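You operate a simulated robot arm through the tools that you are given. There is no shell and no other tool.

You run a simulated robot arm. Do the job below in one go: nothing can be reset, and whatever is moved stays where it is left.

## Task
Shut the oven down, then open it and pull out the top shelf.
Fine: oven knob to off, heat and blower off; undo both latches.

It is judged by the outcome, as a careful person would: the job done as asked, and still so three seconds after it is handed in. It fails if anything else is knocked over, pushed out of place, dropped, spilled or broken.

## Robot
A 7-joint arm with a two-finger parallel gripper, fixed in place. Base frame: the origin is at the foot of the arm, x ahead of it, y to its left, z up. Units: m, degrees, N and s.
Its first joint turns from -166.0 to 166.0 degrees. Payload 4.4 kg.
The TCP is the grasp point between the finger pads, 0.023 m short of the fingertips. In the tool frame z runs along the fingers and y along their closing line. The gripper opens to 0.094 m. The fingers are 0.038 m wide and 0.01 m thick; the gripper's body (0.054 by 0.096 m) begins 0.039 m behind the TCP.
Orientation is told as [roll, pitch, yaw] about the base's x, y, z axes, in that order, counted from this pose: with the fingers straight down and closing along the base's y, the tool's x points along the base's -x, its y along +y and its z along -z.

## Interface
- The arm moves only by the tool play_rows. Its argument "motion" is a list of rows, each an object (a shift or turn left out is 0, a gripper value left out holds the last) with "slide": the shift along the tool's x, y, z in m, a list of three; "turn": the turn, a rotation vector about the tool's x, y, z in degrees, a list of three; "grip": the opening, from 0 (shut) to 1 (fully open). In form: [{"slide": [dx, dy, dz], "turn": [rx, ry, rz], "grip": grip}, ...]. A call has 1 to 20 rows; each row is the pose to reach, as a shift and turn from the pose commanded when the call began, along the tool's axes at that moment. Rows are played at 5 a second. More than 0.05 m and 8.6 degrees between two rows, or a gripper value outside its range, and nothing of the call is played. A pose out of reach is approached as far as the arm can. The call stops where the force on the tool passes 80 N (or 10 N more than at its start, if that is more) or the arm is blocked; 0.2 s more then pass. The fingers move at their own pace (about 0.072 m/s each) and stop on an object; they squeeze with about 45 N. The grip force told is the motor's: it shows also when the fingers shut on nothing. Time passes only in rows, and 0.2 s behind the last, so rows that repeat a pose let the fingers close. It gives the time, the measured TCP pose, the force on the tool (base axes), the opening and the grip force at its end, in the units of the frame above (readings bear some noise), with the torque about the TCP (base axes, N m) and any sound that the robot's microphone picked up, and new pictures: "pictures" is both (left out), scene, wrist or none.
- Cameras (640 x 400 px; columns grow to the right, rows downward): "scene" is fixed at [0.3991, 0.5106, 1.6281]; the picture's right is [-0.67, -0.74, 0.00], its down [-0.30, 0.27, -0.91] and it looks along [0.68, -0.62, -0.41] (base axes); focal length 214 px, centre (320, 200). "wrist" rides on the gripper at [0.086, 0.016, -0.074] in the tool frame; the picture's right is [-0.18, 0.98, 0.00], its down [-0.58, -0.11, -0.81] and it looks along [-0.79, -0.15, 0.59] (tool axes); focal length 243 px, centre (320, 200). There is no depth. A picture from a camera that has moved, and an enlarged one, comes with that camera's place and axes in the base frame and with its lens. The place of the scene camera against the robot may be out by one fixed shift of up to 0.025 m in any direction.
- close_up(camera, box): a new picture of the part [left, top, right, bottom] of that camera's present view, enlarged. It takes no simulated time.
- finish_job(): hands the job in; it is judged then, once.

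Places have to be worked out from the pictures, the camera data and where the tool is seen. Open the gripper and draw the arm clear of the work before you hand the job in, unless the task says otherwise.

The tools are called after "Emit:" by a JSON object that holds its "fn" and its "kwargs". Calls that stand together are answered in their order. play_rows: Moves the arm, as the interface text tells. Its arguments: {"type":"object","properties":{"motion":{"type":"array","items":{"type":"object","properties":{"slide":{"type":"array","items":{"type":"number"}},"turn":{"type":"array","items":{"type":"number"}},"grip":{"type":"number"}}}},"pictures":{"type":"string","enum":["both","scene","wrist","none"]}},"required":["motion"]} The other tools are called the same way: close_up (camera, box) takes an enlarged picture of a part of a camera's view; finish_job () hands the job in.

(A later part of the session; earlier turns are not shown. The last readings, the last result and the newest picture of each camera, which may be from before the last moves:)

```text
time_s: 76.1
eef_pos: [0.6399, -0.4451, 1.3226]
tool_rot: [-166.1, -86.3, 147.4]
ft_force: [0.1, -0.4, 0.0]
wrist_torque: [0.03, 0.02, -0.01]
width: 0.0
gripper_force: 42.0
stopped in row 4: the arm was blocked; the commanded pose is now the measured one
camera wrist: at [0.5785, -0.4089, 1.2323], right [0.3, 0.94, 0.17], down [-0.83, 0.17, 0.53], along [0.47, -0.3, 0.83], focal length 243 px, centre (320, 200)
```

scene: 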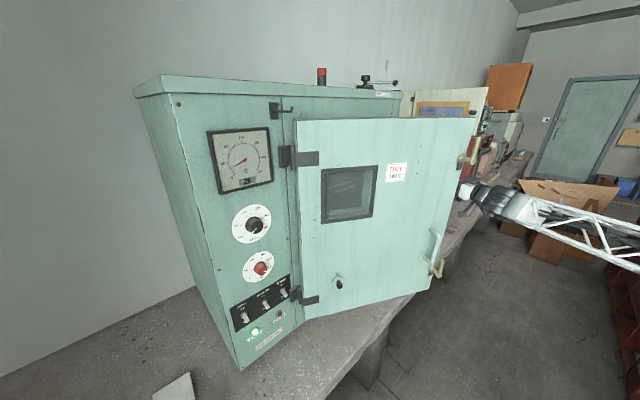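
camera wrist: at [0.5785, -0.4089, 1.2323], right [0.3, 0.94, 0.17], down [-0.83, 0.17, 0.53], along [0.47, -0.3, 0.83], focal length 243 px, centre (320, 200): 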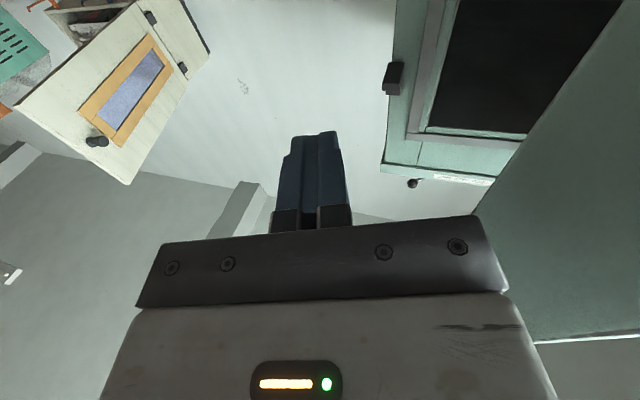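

Still no contact, but horizontal poses here sit near a wrist singularity. A downward-pointing hand is far more comfortable for this arm and keeps it above the door top (z≈1.566), so I'll rotate the tool to point straight down while rising to z≈1.52, right of the door edge.

Emit:
{"fn": "play_rows", "kwargs": {"motion": [{"slide": [-0.0165, -0.002, 0.0034], "turn": [-1.3, 7.7, -1.1]}, {"slide": [-0.0329, -0.0042, 0.0068], "turn": [-2.7, 15.4, -2.3]}, {"slide": [-0.0494, -0.0062, 0.0102], "turn": [-4.0, 23.1, -3.4]}, {"slide": [-0.0658, -0.0083, 0.0137], "turn": [-5.3, 30.8, -4.5]}, {"slide": [-0.0823, -0.0104, 0.0171], "turn": [-6.6, 38.5, -5.7]}, {"slide": [-0.0988, -0.0125, 0.0205], "turn": [-8.0, 46.2, -6.8]}, {"slide": [-0.1152, -0.0146, 0.0239], "turn": [-9.3, 54.0, -7.9]}, {"slide": [-0.1317, -0.0167, 0.0273], "turn": [-10.6, 61.7, -9.1]}, {"slide": [-0.1481, -0.0188, 0.0308], "turn": [-11.9, 69.4, -10.2]}, {"slide": [-0.1646, -0.0208, 0.0342], "turn": [-13.2, 77.1, -11.3]}, {"slide": [-0.181, -0.0229, 0.0376], "turn": [-14.6, 84.8, -12.5]}, {"slide": [-0.1975, -0.025, 0.041], "turn": [-15.9, 92.5, -13.6]}, {"slide": [-0.1975, -0.025, 0.041], "turn": [-15.9, 92.5, -13.6]}]}}

```text
time_s: 76.7
eef_pos: [0.6329, -0.4142, 1.3929]
tool_rot: [-33.3, -84.0, 17.4]
ft_force: [-175.4, -310.1, 24.9]
wrist_torque: [9.96, -4.28, 16.77]
width: 0.0001
gripper_force: 42.0
stopped in row 2: the force on the tool passed its limit at 376 N (the readings are from after the stop); the commanded pose is now the measured one
camera wrist: at [0.5566, -0.3813, 1.3135], right [0.29, 0.95, 0.13], down [-0.74, 0.14, 0.65], along [0.6, -0.28, 0.75], focal length 243 px, centre (320, 200)
```

scene: 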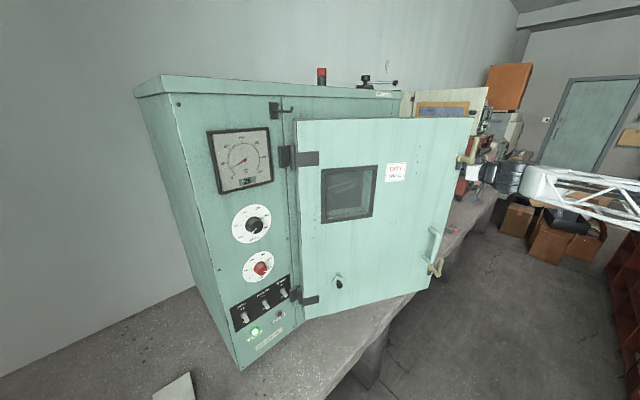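
wrist: 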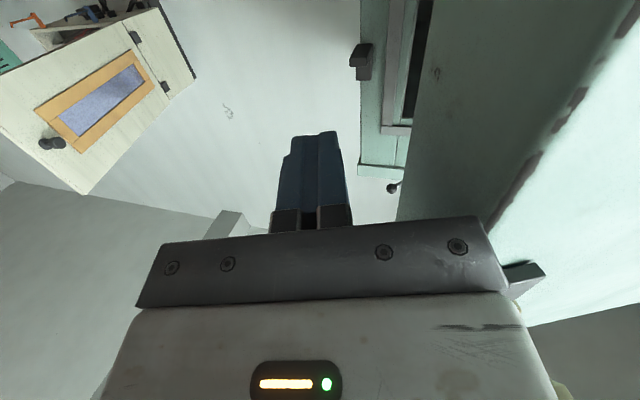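

Another unexpected swing pushed the hand against the door edge. I'll ease away to -y in small steps with orientation held, and check that the latch and door are fine.

Emit:
{"fn": "play_rows", "kwargs": {"motion": [{"slide": [0, -0.006, 0]}, {"slide": [0, -0.012, 0]}, {"slide": [0, -0.02, 0]}, {"slide": [0, -0.028, 0]}, {"slide": [0, -0.036, 0]}, {"slide": [0, -0.036, 0]}]}}

Emit:
{"fn": "close_up", "kwargs": {"camera": "scene", "box": [420, 100, 640, 300]}}

```text
time_s: 77.0
eef_pos: [0.6341, -0.4155, 1.3926]
tool_rot: [-31.8, -84.1, 15.2]
ft_force: [-177.5, -320.6, 17.4]
wrist_torque: [9.89, -4.51, 17.03]
width: 0.0
gripper_force: 42.2
stopped in row 1: the force on the tool passed its limit at 390 N (the readings are from after the stop); the commanded pose is now the measured one
camera wrist: at [0.5583, -0.3815, 1.3134], right [0.29, 0.95, 0.13], down [-0.74, 0.14, 0.65], along [0.6, -0.29, 0.74], focal length 243 px, centre (320, 200)
```

scene: 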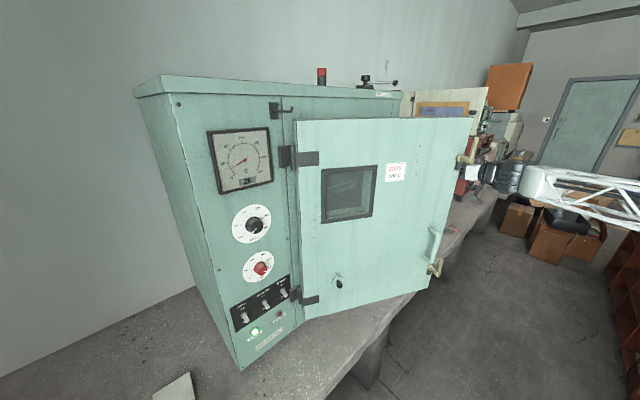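
wrist: 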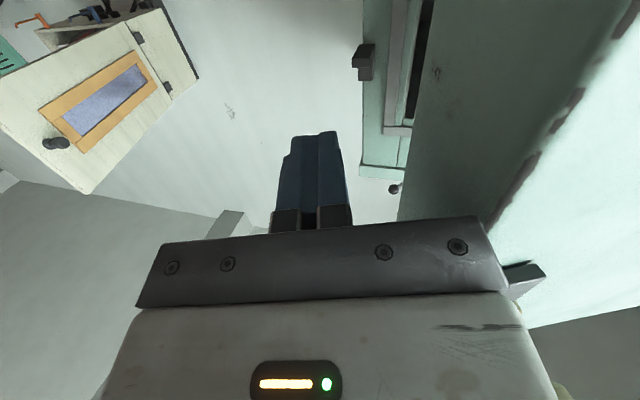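

```text
2.00 times, centred on (530, 200) of scene
camera zoom: at [0.3991, 0.5106, 1.6281], right [-0.67, -0.74, 0.0], down [-0.3, 0.27, -0.91], along [0.68, -0.62, -0.41], focal length 429 px, centre (-100, 200)
```

zoom: 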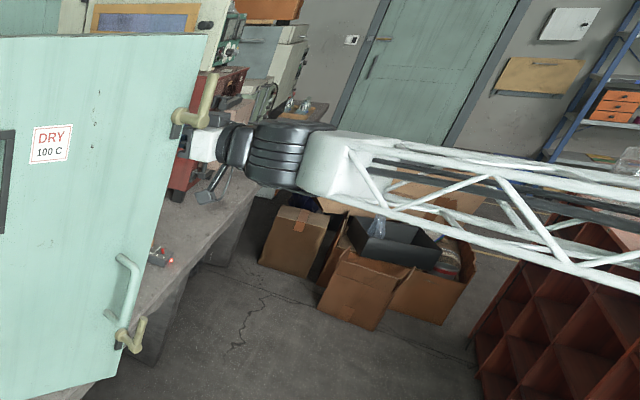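

The hand is still loaded against the door/latch. I'll retrace the way it came — mostly downward with a little -y — in very small steps.

Emit:
{"fn": "play_rows", "kwargs": {"motion": [{"slide": [0.004, -0.003, 0.0005]}, {"slide": [0.008, -0.005, 0.001]}], "pictures": "none"}}

```text
time_s: 77.3
eef_pos: [0.6373, -0.4167, 1.3928]
tool_rot: [-30.5, -84.2, 13.7]
ft_force: [-156.6, -293.5, 11.6]
wrist_torque: [8.83, -4.09, 15.17]
width: 0.0
gripper_force: 42.7
stopped in row 1: the force on the tool passed its limit at 387 N (the readings are from after the stop); the commanded pose is now the measured one
```

The load is falling slightly (about 330 N). I'll keep easing away with small -y steps.

Emit:
{"fn": "play_rows", "kwargs": {"motion": [{"slide": [0, -0.003, 0]}, {"slide": [0, -0.006, 0]}, {"slide": [0, -0.009, 0]}], "pictures": "none"}}

```text
time_s: 77.8
eef_pos: [0.6382, -0.4184, 1.3933]
tool_rot: [-29.2, -84.3, 12.1]
ft_force: [-143.2, -269.6, 4.8]
wrist_torque: [7.78, -3.86, 13.72]
width: 0.0
gripper_force: 42.7
stopped in row 2: the force on the tool passed its limit at 364 N (the readings are from after the stop); the commanded pose is now the measured one
```

Load is easing (about 305 N). I'll take a larger step straight away from the edge.

Emit:
{"fn": "play_rows", "kwargs": {"motion": [{"slide": [0, -0.02, -0.004]}, {"slide": [0, -0.03, -0.006]}, {"slide": [0, -0.04, -0.008]}], "pictures": "wrist"}}

```text
time_s: 78.0
eef_pos: [0.6398, -0.4186, 1.3931]
tool_rot: [-28.0, -84.3, 10.8]
ft_force: [-132.9, -251.7, -0.6]
wrist_torque: [7.05, -3.73, 12.82]
width: 0.0
gripper_force: 42.5
stopped in row 1: the force on the tool passed its limit at 332 N (the readings are from after the stop); the commanded pose is now the measured one
camera wrist: at [0.5644, -0.3836, 1.3132], right [0.31, 0.94, 0.14], down [-0.74, 0.15, 0.66], along [0.6, -0.3, 0.74], focal length 243 px, centre (320, 200)
```

wrist: 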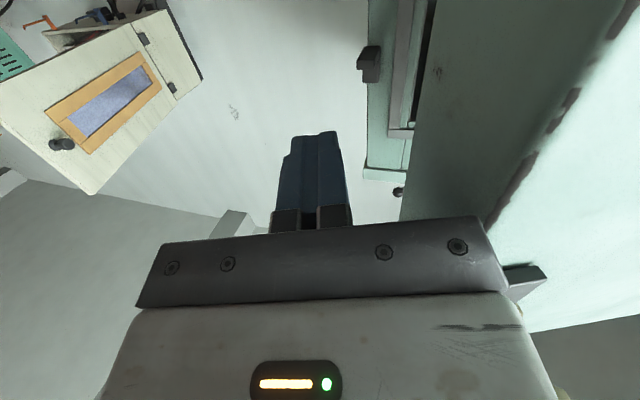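

The reading drops a little each time. Yawing the hand left-about-TCP swings its body away from the door, so I'll combine a small +yaw with -y motion.

Emit:
{"fn": "play_rows", "kwargs": {"motion": [{"slide": [0, -0.01, 0], "turn": [-4, 0, 0]}, {"slide": [0, -0.02, 0], "turn": [-8, 0, 0]}, {"slide": [0, -0.03, 0], "turn": [-12, 0, 0]}], "pictures": "none"}}

```text
time_s: 78.3
eef_pos: [0.6396, -0.4188, 1.3927]
tool_rot: [-26.3, -84.2, 9.2]
ft_force: [-127.3, -241.2, -0.9]
wrist_torque: [6.77, -3.59, 12.26]
width: 0.0
gripper_force: 42.3
stopped in row 1: the force on the tool passed its limit at 326 N (the readings are from after the stop); the commanded pose is now the measured one
```

I'll hold still for a moment to see whether the load relaxes by itself.

Emit:
{"fn": "play_rows", "kwargs": {"motion": [{"slide": [0, 0, 0]}, {"slide": [0, 0, 0]}, {"slide": [0, 0, 0]}, {"slide": [0, 0, 0]}], "pictures": "none"}}

```text
time_s: 79.3
eef_pos: [0.6395, -0.4196, 1.3931]
tool_rot: [-28.2, -84.1, 11.0]
ft_force: [-126.9, -240.4, -5.6]
wrist_torque: [6.42, -3.66, 12.21]
width: 0.0
gripper_force: 42.3
```

Holding leaves about 270 N. I'll probe a retreat straight back along the tool axis instead.

Emit:
{"fn": "play_rows", "kwargs": {"motion": [{"slide": [0, 0, -0.005]}, {"slide": [0, 0, -0.01]}, {"slide": [0, 0, -0.015]}], "pictures": "none"}}

```text
time_s: 80.1
eef_pos: [0.6267, -0.4137, 1.3926]
tool_rot: [-28.8, -84.0, 11.8]
ft_force: [-42.0, -76.3, -10.6]
wrist_torque: [1.52, -1.44, 4.05]
width: 0.0
gripper_force: 42.9
```

That works: the load dropped to under 90 N. A bit further back, then right.

Emit:
{"fn": "play_rows", "kwargs": {"motion": [{"slide": [0, 0, -0.006]}, {"slide": [0, -0.002, -0.012]}, {"slide": [0, -0.006, -0.016]}, {"slide": [0, -0.012, -0.02]}, {"slide": [0, -0.02, -0.022]}, {"slide": [0, -0.02, -0.022]}]}}

```text
time_s: 81.5
eef_pos: [0.6099, -0.4114, 1.3986]
tool_rot: [-29.0, -84.2, 13.4]
ft_force: [-0.1, -0.7, 0.0]
wrist_torque: [0.0, -0.04, -0.01]
width: 0.0
gripper_force: 42.8
camera wrist: at [0.5331, -0.3779, 1.3184], right [0.28, 0.95, 0.13], down [-0.74, 0.13, 0.66], along [0.61, -0.28, 0.74], focal length 243 px, centre (320, 200)
```

scene: 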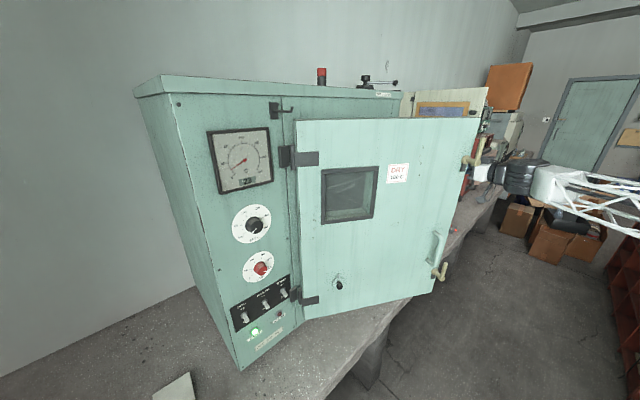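
wrist: 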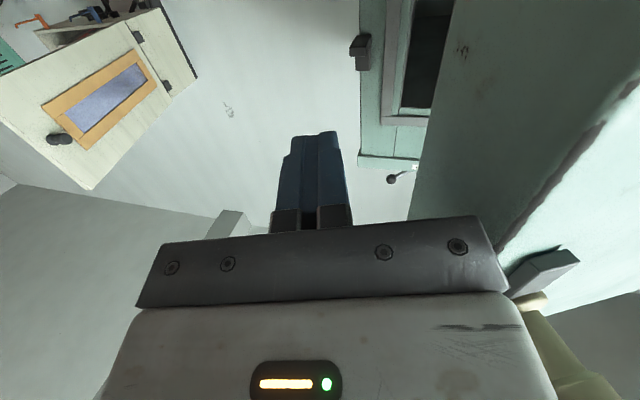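

Free of contact. Now I'll move slowly right in 1 cm steps to get properly clear of the latch, checking that the arm follows.

Emit:
{"fn": "play_rows", "kwargs": {"motion": [{"slide": [0, -0.01, 0.002]}, {"slide": [0, -0.02, 0.004]}, {"slide": [0, -0.03, 0.006]}, {"slide": [0, -0.04, 0.008]}, {"slide": [0, -0.05, 0.01]}, {"slide": [0, -0.06, 0.012]}, {"slide": [0, -0.06, 0.012]}, {"slide": [0, -0.06, 0.012]}], "pictures": "wrist"}}

```text
time_s: 83.5
eef_pos: [0.6355, -0.4117, 1.419]
tool_rot: [-42.5, -84.6, 31.9]
ft_force: [-0.3, -0.2, 0.3]
wrist_torque: [-0.04, 0.0, 0.03]
width: 0.0
gripper_force: 42.5
stopped in row 8: the arm was blocked; the commanded pose is now the measured one
camera wrist: at [0.5575, -0.387, 1.3368], right [0.2, 0.97, 0.12], down [-0.76, 0.07, 0.64], along [0.61, -0.22, 0.76], focal length 243 px, centre (320, 200)
```

wrist: 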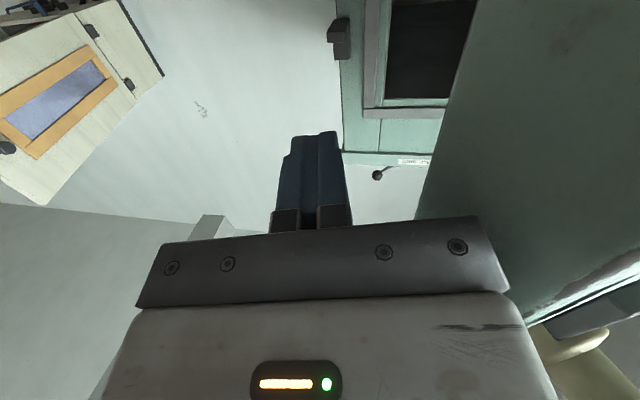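

The arm is nearly aligned with its forearm here (wrist singularity), which explains the erratic sideways moves. Straight retreat along the tool axis works well, so I'll back out 9 cm to clear the latch.

Emit:
{"fn": "play_rows", "kwargs": {"motion": [{"slide": [0, 0, -0.01]}, {"slide": [0, 0, -0.02]}, {"slide": [0, 0, -0.03]}, {"slide": [0, 0, -0.04]}, {"slide": [0, 0, -0.05]}, {"slide": [0, 0, -0.06]}, {"slide": [0, 0, -0.07]}, {"slide": [0, 0, -0.08]}, {"slide": [0, 0, -0.09]}, {"slide": [0, 0, -0.09]}]}}

Emit:
{"fn": "close_up", "kwargs": {"camera": "scene", "box": [420, 100, 640, 300]}}

```text
time_s: 85.3
eef_pos: [0.6206, -0.3972, 1.3469]
tool_rot: [2.8, -81.1, -9.7]
ft_force: [-136.5, -231.1, 17.6]
wrist_torque: [8.61, -4.02, 13.61]
width: 0.0001
gripper_force: 42.1
stopped in row 9: the force on the tool passed its limit at 96 N (the readings are from after the stop); the commanded pose is now the measured one
camera wrist: at [0.5355, -0.3707, 1.2731], right [0.15, 0.97, 0.19], down [-0.71, -0.03, 0.7], along [0.68, -0.24, 0.69], focal length 243 px, centre (320, 200)
```

scene: 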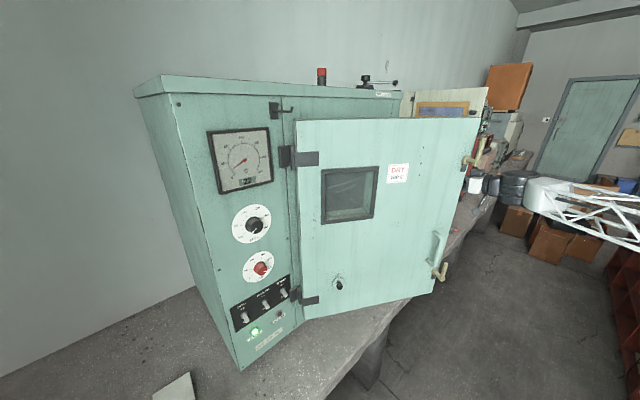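
wrist: 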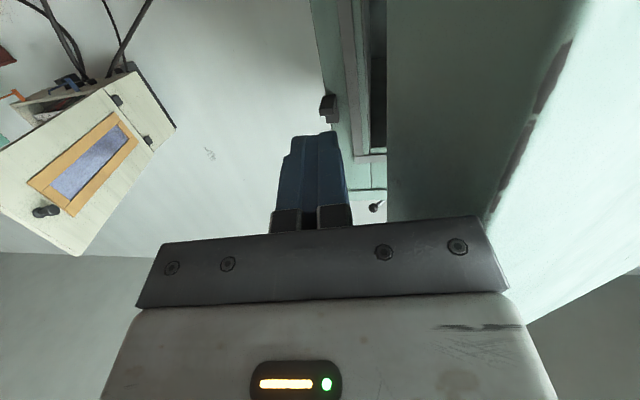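

```text
2.00 times, centred on (530, 200) of scene
camera zoom: at [0.3991, 0.5106, 1.6281], right [-0.67, -0.74, 0.0], down [-0.3, 0.27, -0.91], along [0.68, -0.62, -0.41], focal length 429 px, centre (-100, 200)
```

zoom: 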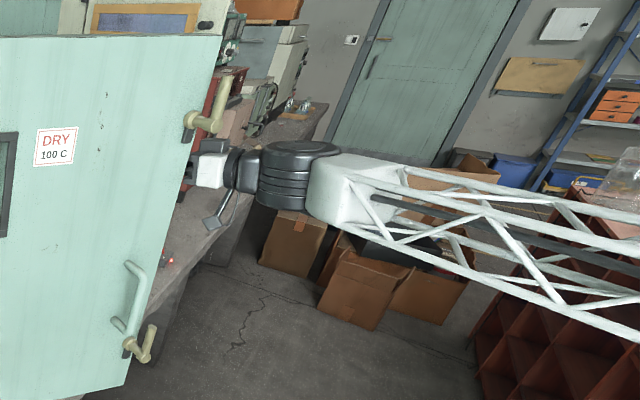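

The wrist seems to be against its bend limit, so sideways moves at fixed yaw push into the door. Pivoting the hand about the wrist — fingertips swinging right, wrist staying put — should be natural and release the contact, so I'll do that slowly.

Emit:
{"fn": "play_rows", "kwargs": {"motion": [{"slide": [0, -0.0105, -0.0005], "turn": [3, 0, 0.5]}, {"slide": [0, -0.0209, -0.001], "turn": [5.9, 0, 0.9]}, {"slide": [0, -0.0414, -0.0042], "turn": [11.9, -0.1, 1.9]}, {"slide": [0, -0.0618, -0.0097], "turn": [17.8, -0.1, 2.8]}, {"slide": [0, -0.0814, -0.0171], "turn": [23.7, -0.2, 3.7]}, {"slide": [0, -0.0999, -0.0264], "turn": [29.6, -0.2, 4.6]}, {"slide": [0, -0.0999, -0.0264], "turn": [29.6, -0.2, 4.6]}]}}

```text
time_s: 87.1
eef_pos: [0.5924, -0.4695, 1.3647]
tool_rot: [-0.7, -82.2, -34.5]
ft_force: [-0.4, 0.2, 0.7]
wrist_torque: [0.02, -0.01, -0.01]
width: 0.0
gripper_force: 42.2
stopped in row 7: the arm was blocked; the commanded pose is now the measured one
camera wrist: at [0.5312, -0.4068, 1.2908], right [0.59, 0.79, 0.18], down [-0.65, 0.33, 0.69], along [0.48, -0.52, 0.7], focal length 243 px, centre (320, 200)
```

scene: 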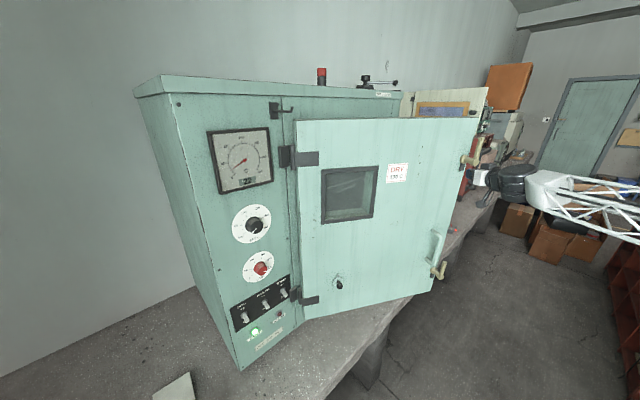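
wrist: 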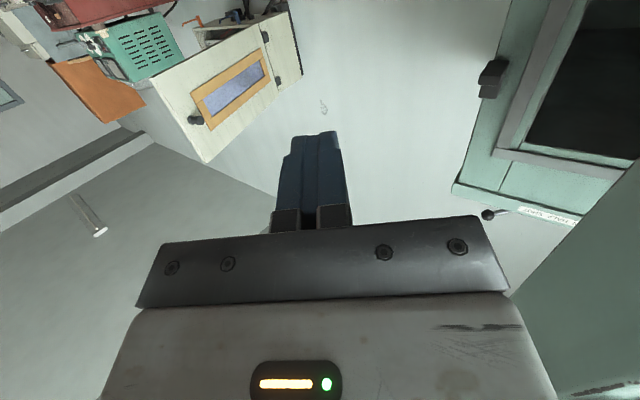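

That freed the hand and swung it well clear. With the tool now in line with the arm, I'll tip it to point straight down while rising to z≈1.51.

Emit:
{"fn": "play_rows", "kwargs": {"motion": [{"slide": [-0.01, 0, 0], "turn": [0, 4, 0]}, {"slide": [-0.025, 0, -0.001], "turn": [0, 12, 0]}, {"slide": [-0.04, 0, -0.002], "turn": [0, 20, 0]}, {"slide": [-0.055, 0, -0.003], "turn": [0, 28, 0]}, {"slide": [-0.07, 0, -0.003], "turn": [0, 36, 0]}, {"slide": [-0.085, 0, -0.004], "turn": [0, 44, 0]}, {"slide": [-0.1, 0, -0.005], "turn": [0, 52, 0]}, {"slide": [-0.115, 0, -0.005], "turn": [0, 60, 0]}, {"slide": [-0.13, 0, -0.006], "turn": [0, 68, 0]}, {"slide": [-0.145, 0, -0.006], "turn": [0, 75, 0]}, {"slide": [-0.15, 0, -0.006], "turn": [0, 82, 0]}, {"slide": [-0.15, 0, -0.006], "turn": [0, 82, 0]}]}}

```text
time_s: 89.7
eef_pos: [0.6011, -0.4793, 1.5164]
tool_rot: [-0.1, -0.2, -35.4]
ft_force: [0.6, -0.5, 1.2]
wrist_torque: [-0.01, -0.02, -0.02]
width: 0.0
gripper_force: 42.5
camera wrist: at [0.5399, -0.4162, 1.5911], right [0.72, 0.69, 0.0], down [0.41, -0.42, 0.81], along [0.56, -0.58, -0.59], focal length 243 px, centre (320, 200)
```

scene: 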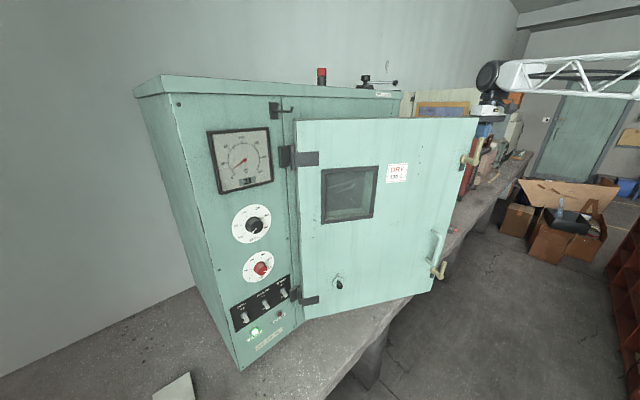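
wrist: 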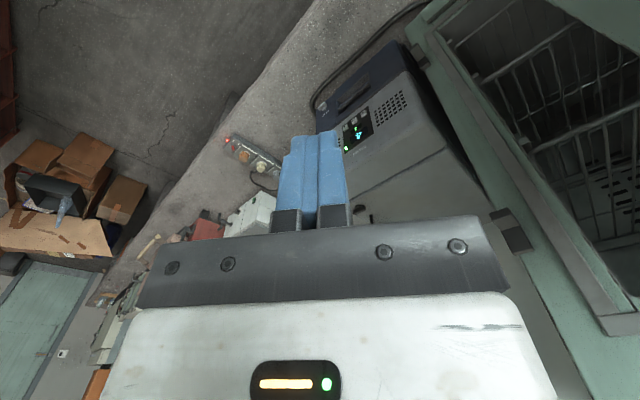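

The arm is smooth again with the tool pointing down, and the wire shelves inside are visible. I'll raise to z≈1.55 (only the fingers below door-top height), square the yaw and move behind the door's free edge.

Emit:
{"fn": "play_rows", "kwargs": {"motion": [{"slide": [-0.0172, 0.0169, -0.012], "turn": [0, 0, -7.1]}, {"slide": [-0.0344, 0.0338, -0.024], "turn": [0, 0, -14.2]}, {"slide": [-0.0516, 0.0506, -0.034], "turn": [0, 0, -21.2]}, {"slide": [-0.0688, 0.0675, -0.034], "turn": [0, 0, -28.3]}, {"slide": [-0.086, 0.0844, -0.034], "turn": [0, 0, -35.4]}, {"slide": [-0.086, 0.0844, -0.034], "turn": [0, 0, -35.4]}]}}

```text
time_s: 91.1
eef_pos: [0.7208, -0.4592, 1.5499]
tool_rot: [-0.2, -0.1, 0.1]
ft_force: [-0.5, 0.5, 0.0]
wrist_torque: [-0.03, 0.03, 0.01]
width: 0.0001
gripper_force: 42.2
camera wrist: at [0.6334, -0.4434, 1.6248], right [0.18, 0.98, 0.0], down [0.58, -0.1, 0.81], along [0.79, -0.15, -0.59], focal length 243 px, centre (320, 200)
```

scene: 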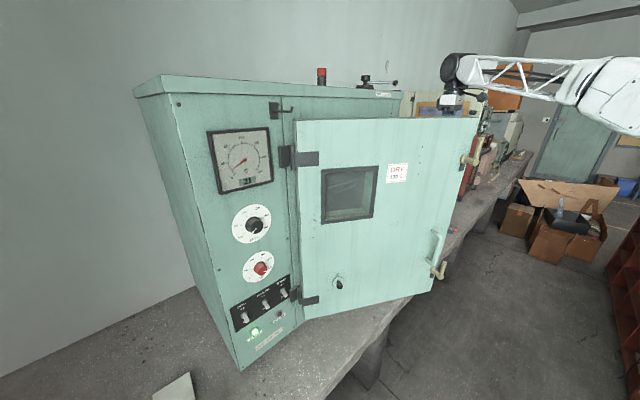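
wrist: 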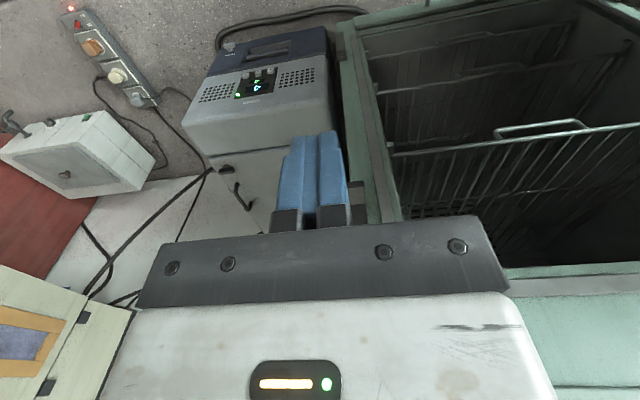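

From here I can see inside: a wire top shelf with a U-handle on its front. Now I'll sweep the closed fingers against the inside of the door near its free edge and push it open along its arc to about 50°.

Emit:
{"fn": "play_rows", "kwargs": {"motion": [{"slide": [0.0008, 0.039, 0]}, {"slide": [0.003, 0.079, 0]}, {"slide": [0.005, 0.119, 0]}, {"slide": [0.0053, 0.14, 0]}, {"slide": [0.0053, 0.154, 0]}, {"slide": [0.0298, 0.1637, 0]}, {"slide": [0.0538, 0.1746, 0]}, {"slide": [0.077, 0.1868, 0]}, {"slide": [0.0996, 0.2002, 0]}, {"slide": [0.1216, 0.2147, 0]}, {"slide": [0.1428, 0.2304, 0]}, {"slide": [0.163, 0.2472, 0]}, {"slide": [0.1824, 0.2652, 0]}, {"slide": [0.1824, 0.2652, 0]}]}}

```text
time_s: 94.1
eef_pos: [0.5388, -0.1962, 1.5483]
tool_rot: [-0.2, -0.1, 0.0]
ft_force: [-0.7, -0.1, 0.7]
wrist_torque: [-0.02, -0.01, -0.01]
width: 0.0
gripper_force: 41.9
camera wrist: at [0.4506, -0.1797, 1.6236], right [0.18, 0.98, 0.0], down [0.58, -0.11, 0.81], along [0.79, -0.15, -0.59], focal length 243 px, centre (320, 200)
```

scene: 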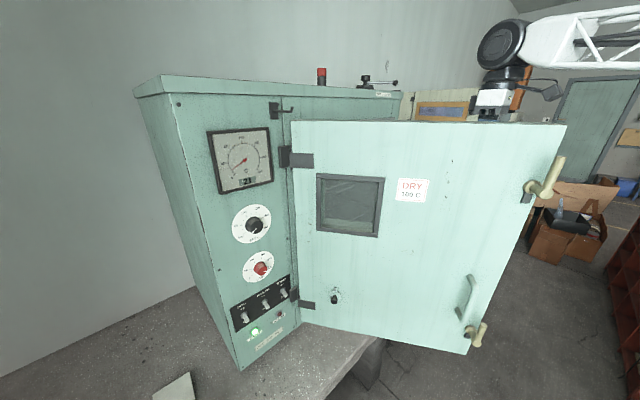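
wrist: 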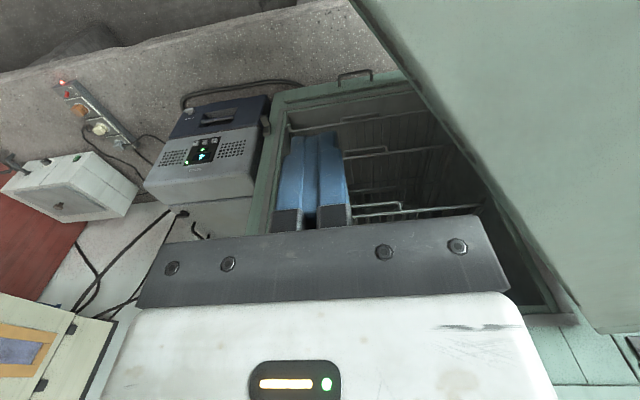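

The door follows smoothly with almost no force, now about 50° open. Continuing the sweep to about 77°.

Emit:
{"fn": "play_rows", "kwargs": {"motion": [{"slide": [0.0184, 0.0186, 0]}, {"slide": [0.0358, 0.0383, 0]}, {"slide": [0.0522, 0.0589, 0]}, {"slide": [0.0675, 0.0803, 0]}, {"slide": [0.0816, 0.1026, 0]}, {"slide": [0.0945, 0.1255, 0]}, {"slide": [0.1063, 0.149, 0]}, {"slide": [0.1168, 0.1732, 0]}, {"slide": [0.1259, 0.1978, 0]}, {"slide": [0.1259, 0.1978, 0]}]}}

```text
time_s: 96.3
eef_pos: [0.4124, 0.0014, 1.5483]
tool_rot: [-0.2, -0.1, 0.1]
ft_force: [0.4, 0.2, -0.1]
wrist_torque: [0.0, -0.02, 0.0]
width: 0.0
gripper_force: 42.7
camera wrist: at [0.3249, 0.0181, 1.6223], right [0.18, 0.98, 0.0], down [0.58, -0.11, 0.81], along [0.79, -0.15, -0.59], focal length 243 px, centre (320, 200)
```

scene: 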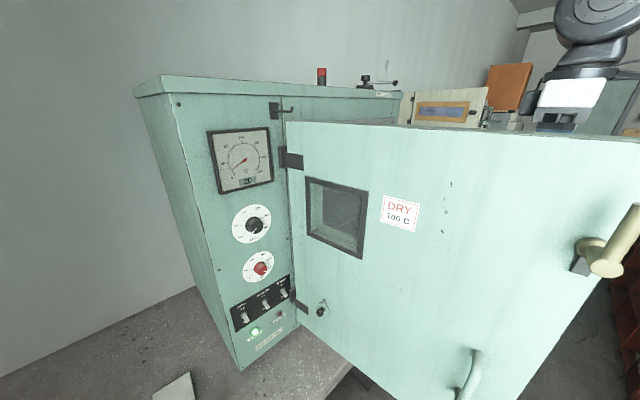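
wrist: 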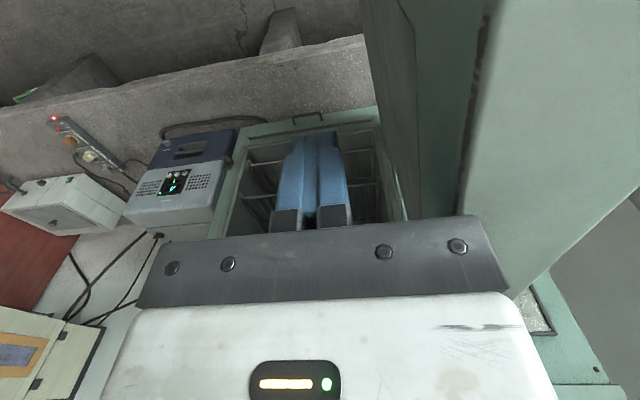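

About 77° now. I'll push on to roughly 100° so the doorway is fully clear.

Emit:
{"fn": "play_rows", "kwargs": {"motion": [{"slide": [0.0079, 0.0252, 0]}, {"slide": [0.0122, 0.0422, 0]}, {"slide": [0.0164, 0.0592, 0]}, {"slide": [0.0195, 0.0765, 0]}, {"slide": [0.0224, 0.0937, 0]}, {"slide": [0.0245, 0.1112, 0]}, {"slide": [0.026, 0.1287, 0]}, {"slide": [0.0268, 0.1463, 0]}, {"slide": [0.0272, 0.1638, 0]}, {"slide": [0.0265, 0.1813, 0]}, {"slide": [0.0255, 0.1988, 0]}, {"slide": [0.0255, 0.1988, 0]}]}}

```text
time_s: 98.9
eef_pos: [0.3859, 0.1996, 1.5465]
tool_rot: [-0.2, -0.1, 0.0]
ft_force: [0.0, -0.2, 0.0]
wrist_torque: [-0.01, 0.02, 0.01]
width: 0.0002
gripper_force: 42.1
camera wrist: at [0.2988, 0.2152, 1.6221], right [0.18, 0.98, 0.0], down [0.58, -0.11, 0.81], along [0.79, -0.15, -0.59], focal length 243 px, centre (320, 200)
```

scene: 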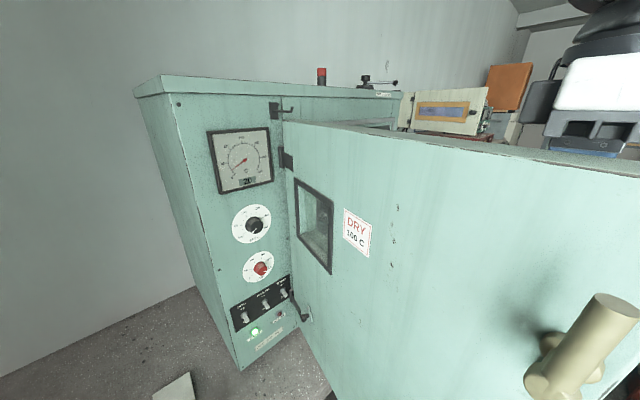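
wrist: 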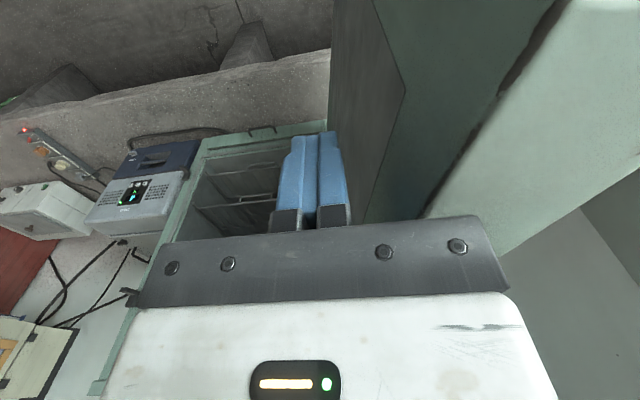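

The door is open to about 100° and rests there. I'll move the hand away from it to the middle and look into the chamber.

Emit:
{"fn": "play_rows", "kwargs": {"motion": [{"slide": [-0.005, -0.04, 0]}, {"slide": [-0.014, -0.087, 0]}, {"slide": [-0.024, -0.134, 0]}, {"slide": [-0.034, -0.18, 0]}, {"slide": [-0.044, -0.227, 0]}, {"slide": [-0.054, -0.274, 0]}, {"slide": [-0.064, -0.32, 0]}, {"slide": [-0.064, -0.32, 0]}]}}

Emit:
{"fn": "close_up", "kwargs": {"camera": "wrist", "box": [180, 80, 480, 260]}}

```text
time_s: 100.7
eef_pos: [0.451, -0.1185, 1.547]
tool_rot: [-0.2, 0.0, 0.0]
ft_force: [-0.4, 0.4, -0.5]
wrist_torque: [0.01, 0.01, 0.01]
width: 0.0001
gripper_force: 42.1
camera wrist: at [0.364, -0.103, 1.622], right [0.18, 0.98, 0.0], down [0.58, -0.11, 0.81], along [0.79, -0.15, -0.59], focal length 243 px, centre (320, 200)
```

scene: 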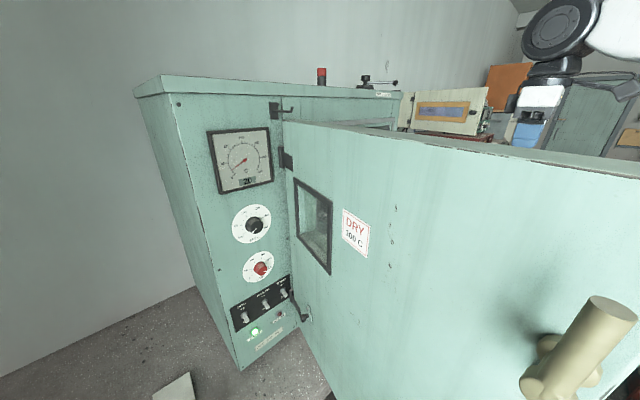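
wrist: 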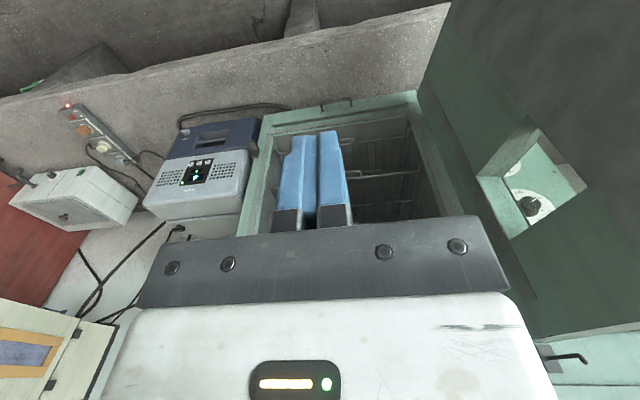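

```text
2.13 times, centred on (330, 170) of wrist
camera zoom: at [0.364, -0.103, 1.622], right [0.18, 0.98, 0.0], down [0.58, -0.11, 0.81], along [0.79, -0.15, -0.59], focal length 518 px, centre (299, 264)
```

zoom: 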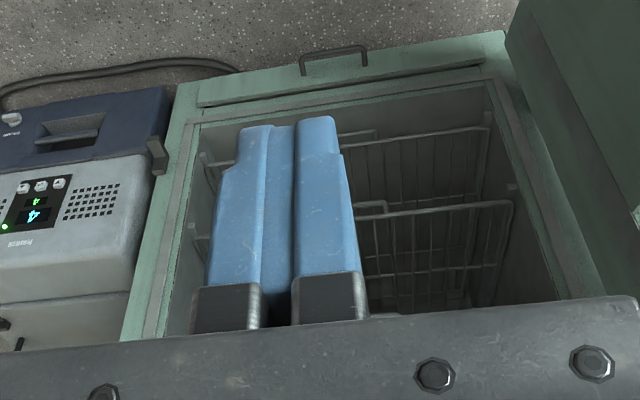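

The gripper hides the top shelf from here. I'll move right and forward to the earlier vantage, where the chamber shows on the clear right side of the picture.

Emit:
{"fn": "play_rows", "kwargs": {"motion": [{"slide": [-0.025, -0.04, 0.01]}, {"slide": [-0.05, -0.08, 0.02]}, {"slide": [-0.075, -0.12, 0.03]}, {"slide": [-0.1, -0.16, 0.04]}, {"slide": [-0.125, -0.2, 0.05]}, {"slide": [-0.15, -0.24, 0.06]}, {"slide": [-0.17, -0.28, 0.07]}, {"slide": [-0.17, -0.28, 0.07]}], "pictures": "wrist"}}

Emit:
{"fn": "close_up", "kwargs": {"camera": "wrist", "box": [320, 0, 640, 200]}}

Emit:
{"fn": "close_up", "kwargs": {"camera": "wrist", "box": [340, 100, 640, 300]}}

```text
time_s: 102.5
eef_pos: [0.6199, -0.3996, 1.4794]
tool_rot: [-0.1, -0.1, 0.0]
ft_force: [-0.8, 0.2, 0.2]
wrist_torque: [0.01, 0.01, -0.01]
width: 0.0
gripper_force: 41.8
camera wrist: at [0.5334, -0.383, 1.5539], right [0.18, 0.98, 0.0], down [0.58, -0.11, 0.81], along [0.79, -0.15, -0.59], focal length 243 px, centre (320, 200)
```

wrist: 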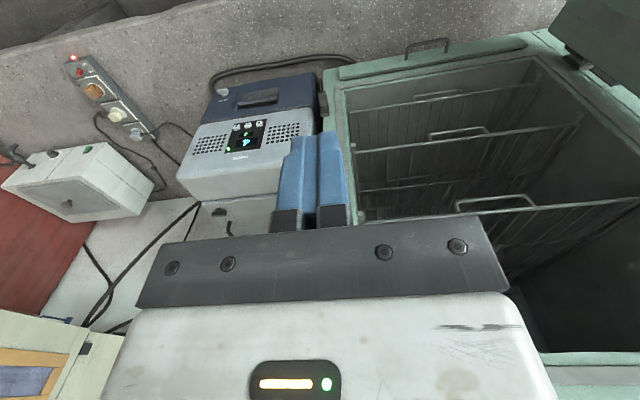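

```text
2.00 times, centred on (480, 100) of wrist
camera zoom: at [0.5334, -0.383, 1.5539], right [0.18, 0.98, 0.0], down [0.58, -0.11, 0.81], along [0.79, -0.15, -0.59], focal length 485 px, centre (0, 400)
```

zoom: 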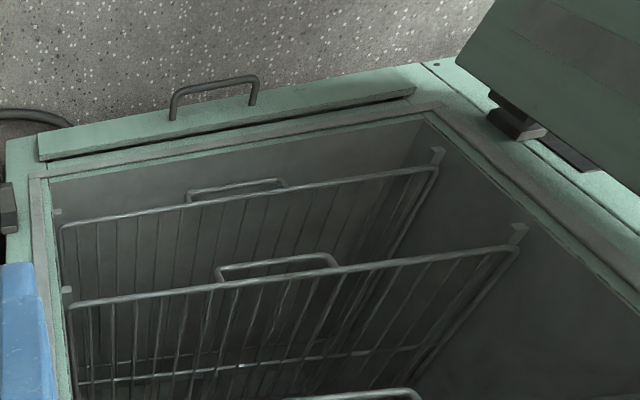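

```text
2.00 times, centred on (490, 200) of wrist
camera zoom: at [0.5334, -0.383, 1.5539], right [0.18, 0.98, 0.0], down [0.58, -0.11, 0.81], along [0.79, -0.15, -0.59], focal length 485 px, centre (-20, 200)
```

zoom: 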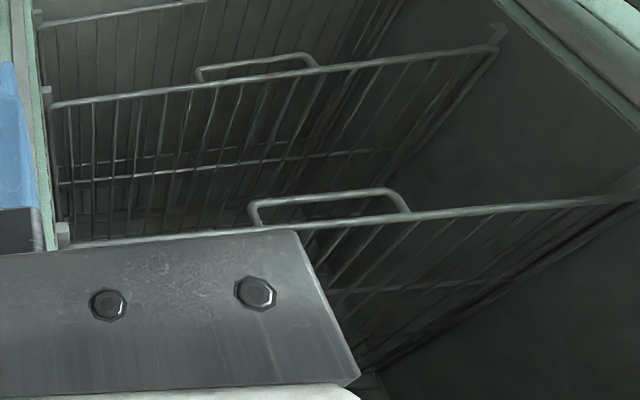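

Three wire shelves are visible, each with a U-handle. Triangulating from two views puts the top shelf's handle bar at x≈0.952, y≈-0.196…-0.063, z≈1.279, with its front rail about 4 cm behind. I'll rotate the tool 90° so the fingers can straddle this horizontal bar and centre at y≈-0.13.

Emit:
{"fn": "play_rows", "kwargs": {"motion": [{"slide": [0, 0.0245, -0.002], "turn": [0, 0, -8.2]}, {"slide": [0, 0.049, -0.004], "turn": [0, 0, -16.4]}, {"slide": [0, 0.0735, -0.006], "turn": [0, 0, -24.6]}, {"slide": [0, 0.098, -0.008], "turn": [0, 0, -32.8]}, {"slide": [0, 0.1225, -0.01], "turn": [0, 0, -41]}, {"slide": [0, 0.147, -0.012], "turn": [0, 0, -49.2]}, {"slide": [0, 0.1715, -0.014], "turn": [0, 0, -57.4]}, {"slide": [0, 0.196, -0.016], "turn": [0, 0, -65.6]}, {"slide": [0, 0.2205, -0.018], "turn": [0, 0, -73.8]}, {"slide": [0, 0.245, -0.02], "turn": [0, 0, -82]}, {"slide": [0, 0.27, -0.02], "turn": [0, 0, -90]}, {"slide": [0, 0.27, -0.02], "turn": [0, 0, -90]}]}}

```text
time_s: 105.1
eef_pos: [0.6205, -0.1283, 1.5007]
tool_rot: [-0.1, 0.2, 90.1]
ft_force: [0.5, 0.7, -0.4]
wrist_torque: [-0.02, 0.04, -0.01]
width: 0.0001
gripper_force: 43.1
camera wrist: at [0.6041, -0.215, 1.5759], right [-0.98, 0.18, 0.0], down [0.11, 0.58, 0.8], along [0.15, 0.79, -0.59], focal length 243 px, centre (320, 200)
```

scene: 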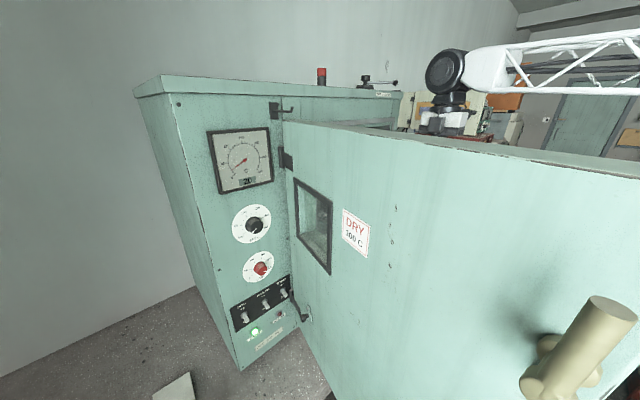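
wrist: 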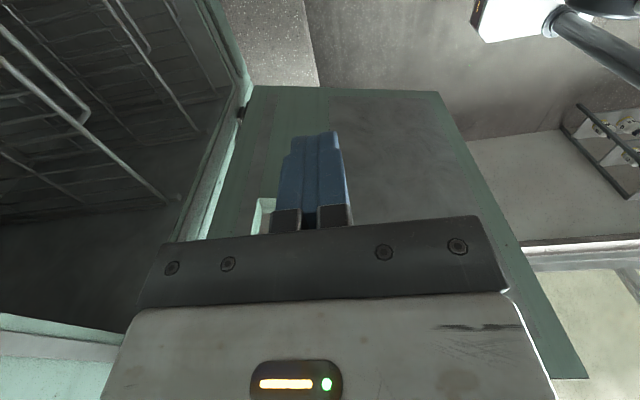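

Now a good side view of the shelf front and handle. I'll tilt the tool to about 35° below horizontal, open the gripper and move to a pre-grasp point outside the chamber to measure the handle more closely.

Emit:
{"fn": "play_rows", "kwargs": {"motion": [{"slide": [0, -0.0286, 0.0186], "turn": [7.86, 0, 0], "grip": 0.6}, {"slide": [0, -0.0571, 0.0371], "turn": [15.7, 0, 0]}, {"slide": [0, -0.0857, 0.0557], "turn": [23.6, 0, 0]}, {"slide": [0, -0.1143, 0.0743], "turn": [31.4, 0, 0]}, {"slide": [0, -0.1429, 0.0929], "turn": [39.3, 0, 0]}, {"slide": [0, -0.1714, 0.1114], "turn": [47.1, 0, 0]}, {"slide": [0, -0.2, 0.13], "turn": [55, 0, 0]}, {"slide": [0, -0.2, 0.13], "turn": [55, 0, 0]}]}}

Emit:
{"fn": "close_up", "kwargs": {"camera": "wrist", "box": [0, 0, 340, 230]}}

```text
time_s: 106.9
eef_pos: [0.8223, -0.1299, 1.369]
tool_rot: [-55.2, 0.2, 89.9]
ft_force: [-0.5, 0.1, 0.1]
wrist_torque: [-0.02, -0.01, 0.01]
width: 0.0566
gripper_force: 0.0
camera wrist: at [0.7513, -0.2157, 1.4003], right [-0.56, 0.18, -0.81], down [-0.6, 0.58, 0.55], along [0.57, 0.79, -0.22], focal length 243 px, centre (320, 200)
```

scene: 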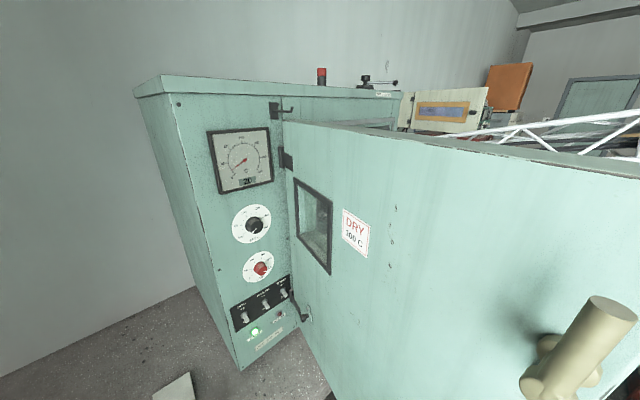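
wrist: 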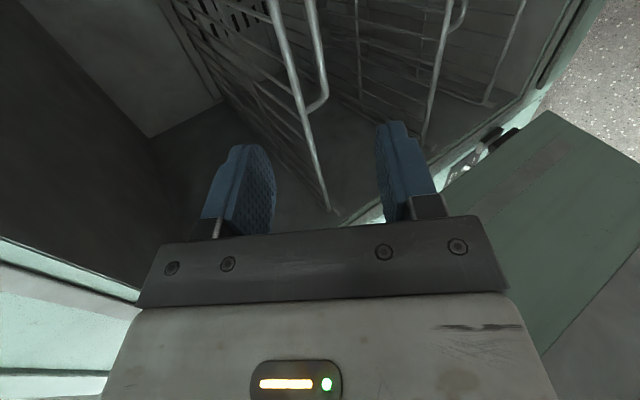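

```text
1.74 times, centred on (170, 115) of wrist
camera zoom: at [0.7513, -0.2157, 1.4003], right [-0.56, 0.18, -0.81], down [-0.6, 0.58, 0.55], along [0.57, 0.79, -0.22], focal length 422 px, centre (581, 348)
```

zoom: 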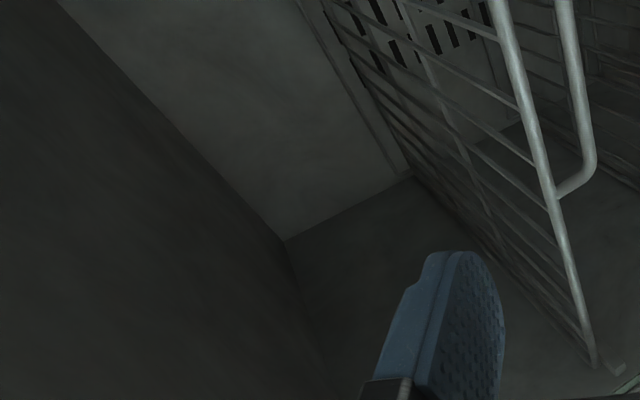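

The handle lies just below the rail rather than straight out from it; I need finer measurements. I'll zoom tightly on the rail and handle from here.

Emit:
{"fn": "close_up", "kwargs": {"camera": "wrist", "box": [255, 0, 355, 130]}}

Emit:
{"fn": "close_up", "kwargs": {"camera": "wrist", "box": [260, 60, 360, 220]}}

```text
3.08 times, centred on (305, 65) of wrist
camera zoom: at [0.7513, -0.2157, 1.4003], right [-0.56, 0.18, -0.81], down [-0.6, 0.58, 0.55], along [0.57, 0.79, -0.22], focal length 746 px, centre (366, 615)
```

zoom: 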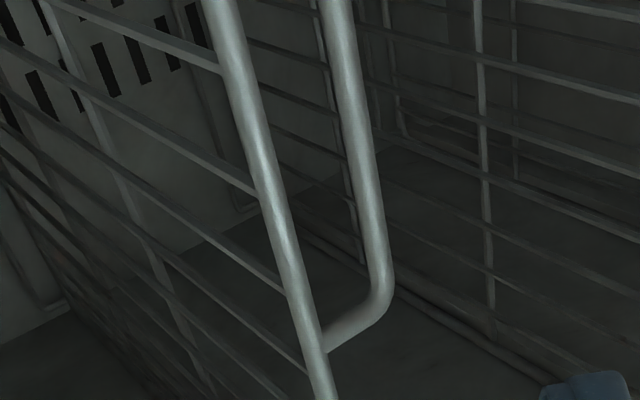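

```text
2.50 times, centred on (310, 140) of wrist
camera zoom: at [0.7513, -0.2157, 1.4003], right [-0.56, 0.18, -0.81], down [-0.6, 0.58, 0.55], along [0.57, 0.79, -0.22], focal length 606 px, centre (345, 350)
```

zoom: 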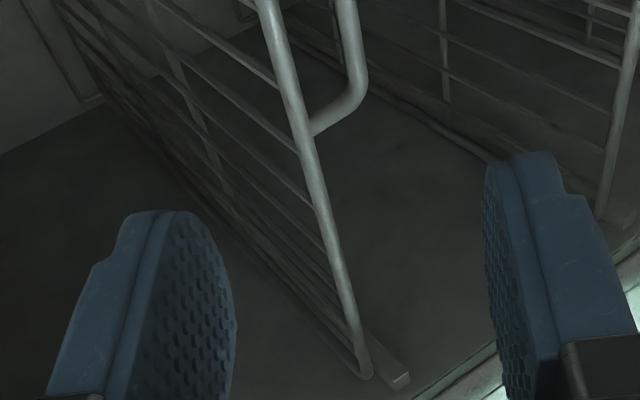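

The handle is a U hanging straight down from the front rail: rail at about (x 0.932, z 1.322) and bar at about z 1.295. The simplest hold is a level hand with fingers above the rail and below the bar, clamping both. I'll level the tool (slightly yawed in line with the arm) at a pre-grasp point ~9 cm in front.

Emit:
{"fn": "play_rows", "kwargs": {"motion": [{"slide": [-0.003, 0.0106, 0.0097], "turn": [6.75, 1.9, 0.75], "grip": 1}, {"slide": [-0.0065, 0.0212, 0.0194], "turn": [13.5, 3.8, 1.5]}, {"slide": [-0.0098, 0.0318, 0.0291], "turn": [20.2, 5.7, 2.2]}, {"slide": [-0.013, 0.0424, 0.0388], "turn": [27, 7.65, 3.0]}, {"slide": [-0.013, 0.0424, 0.0388], "turn": [27, 7.65, 3.0]}]}}

Emit:
{"fn": "close_up", "kwargs": {"camera": "wrist", "box": [200, 0, 440, 200]}}

```text
time_s: 108.1
eef_pos: [0.8288, -0.1173, 1.3117]
tool_rot: [-82.2, 0.2, 81.9]
ft_force: [1.3, 0.0, -1.7]
wrist_torque: [-0.01, -0.13, 0.02]
width: 0.094
gripper_force: 0.0
camera wrist: at [0.7413, -0.1913, 1.3072], right [-0.11, 0.2, -0.97], down [-0.69, 0.69, 0.21], along [0.71, 0.7, 0.06], focal length 243 px, centre (320, 200)
```

scene: 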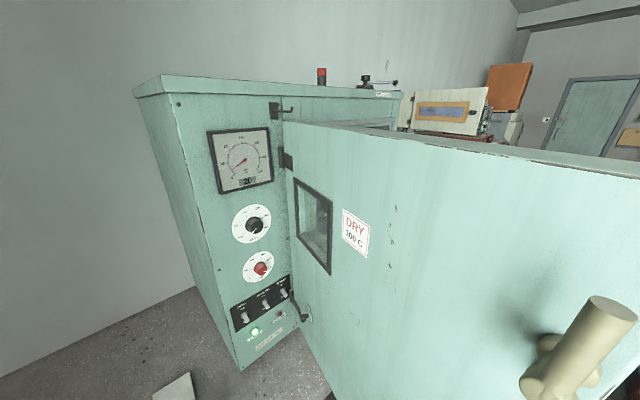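
wrist: 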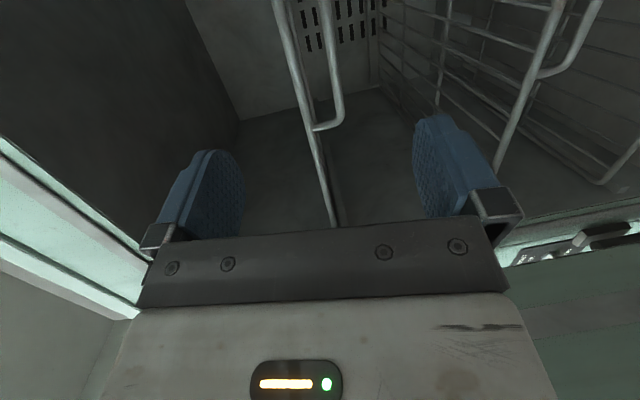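

```text
2.00 times, centred on (320, 100) of wrist
camera zoom: at [0.7413, -0.1913, 1.3072], right [-0.11, 0.2, -0.97], down [-0.69, 0.69, 0.21], along [0.71, 0.7, 0.06], focal length 485 px, centre (320, 400)
```

zoom: 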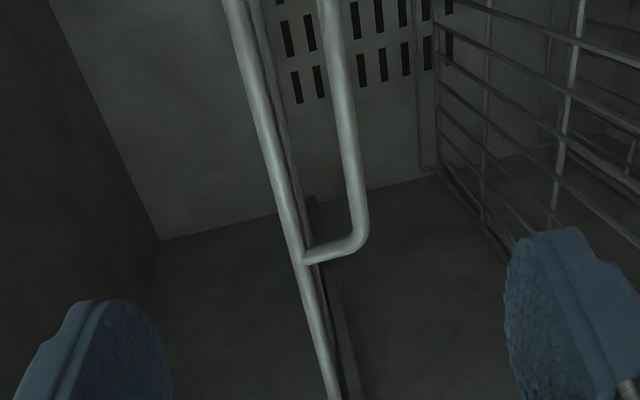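

Seen edge-on, the four views agree: rail at (0.939, z 1.317), bar at (0.941, z 1.289), legs at y≈-0.08 and -0.19. I'll advance with the gripper fully open so the fingers pass above the rail and below the bar, then look.

Emit:
{"fn": "play_rows", "kwargs": {"motion": [{"slide": [0, -0.0055, 0.03]}, {"slide": [0, -0.0055, 0.06]}, {"slide": [0, -0.0055, 0.085]}, {"slide": [0, -0.0055, 0.095]}, {"slide": [0, -0.0055, 0.095]}], "pictures": "wrist"}}

Emit:
{"fn": "close_up", "kwargs": {"camera": "wrist", "box": [180, 60, 480, 240]}}

```text
time_s: 109.3
eef_pos: [0.9212, -0.1302, 1.304]
tool_rot: [-82.2, 0.2, 81.9]
ft_force: [0.0, -0.1, 0.2]
wrist_torque: [-0.01, -0.01, 0.0]
width: 0.0943
gripper_force: 0.0
camera wrist: at [0.8342, -0.2053, 1.2991], right [-0.11, 0.2, -0.97], down [-0.69, 0.69, 0.22], along [0.71, 0.7, 0.06], focal length 243 px, centre (320, 200)
```

wrist: 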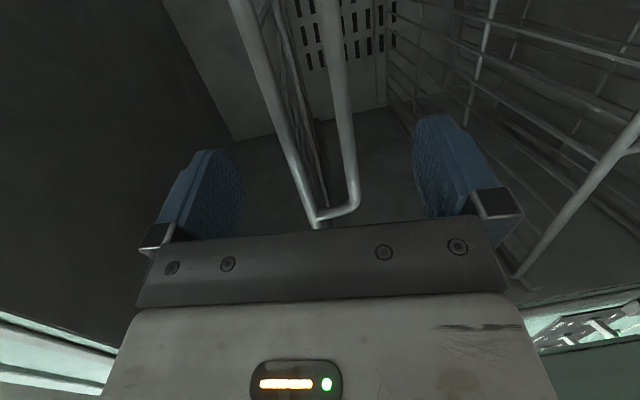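

```text
2.13 times, centred on (330, 150) of wrist
camera zoom: at [0.8342, -0.2053, 1.2991], right [-0.11, 0.2, -0.97], down [-0.69, 0.69, 0.22], along [0.71, 0.7, 0.06], focal length 518 px, centre (299, 307)
```

zoom: 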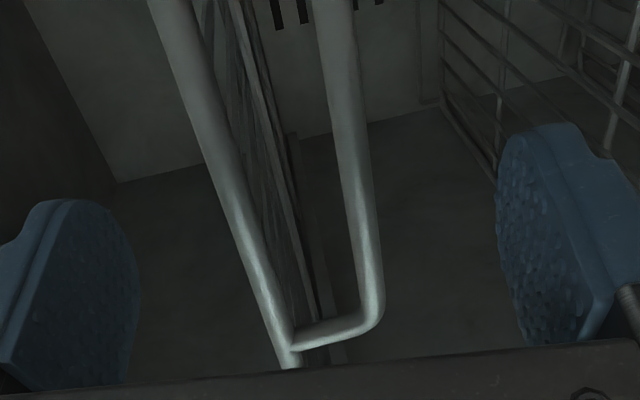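

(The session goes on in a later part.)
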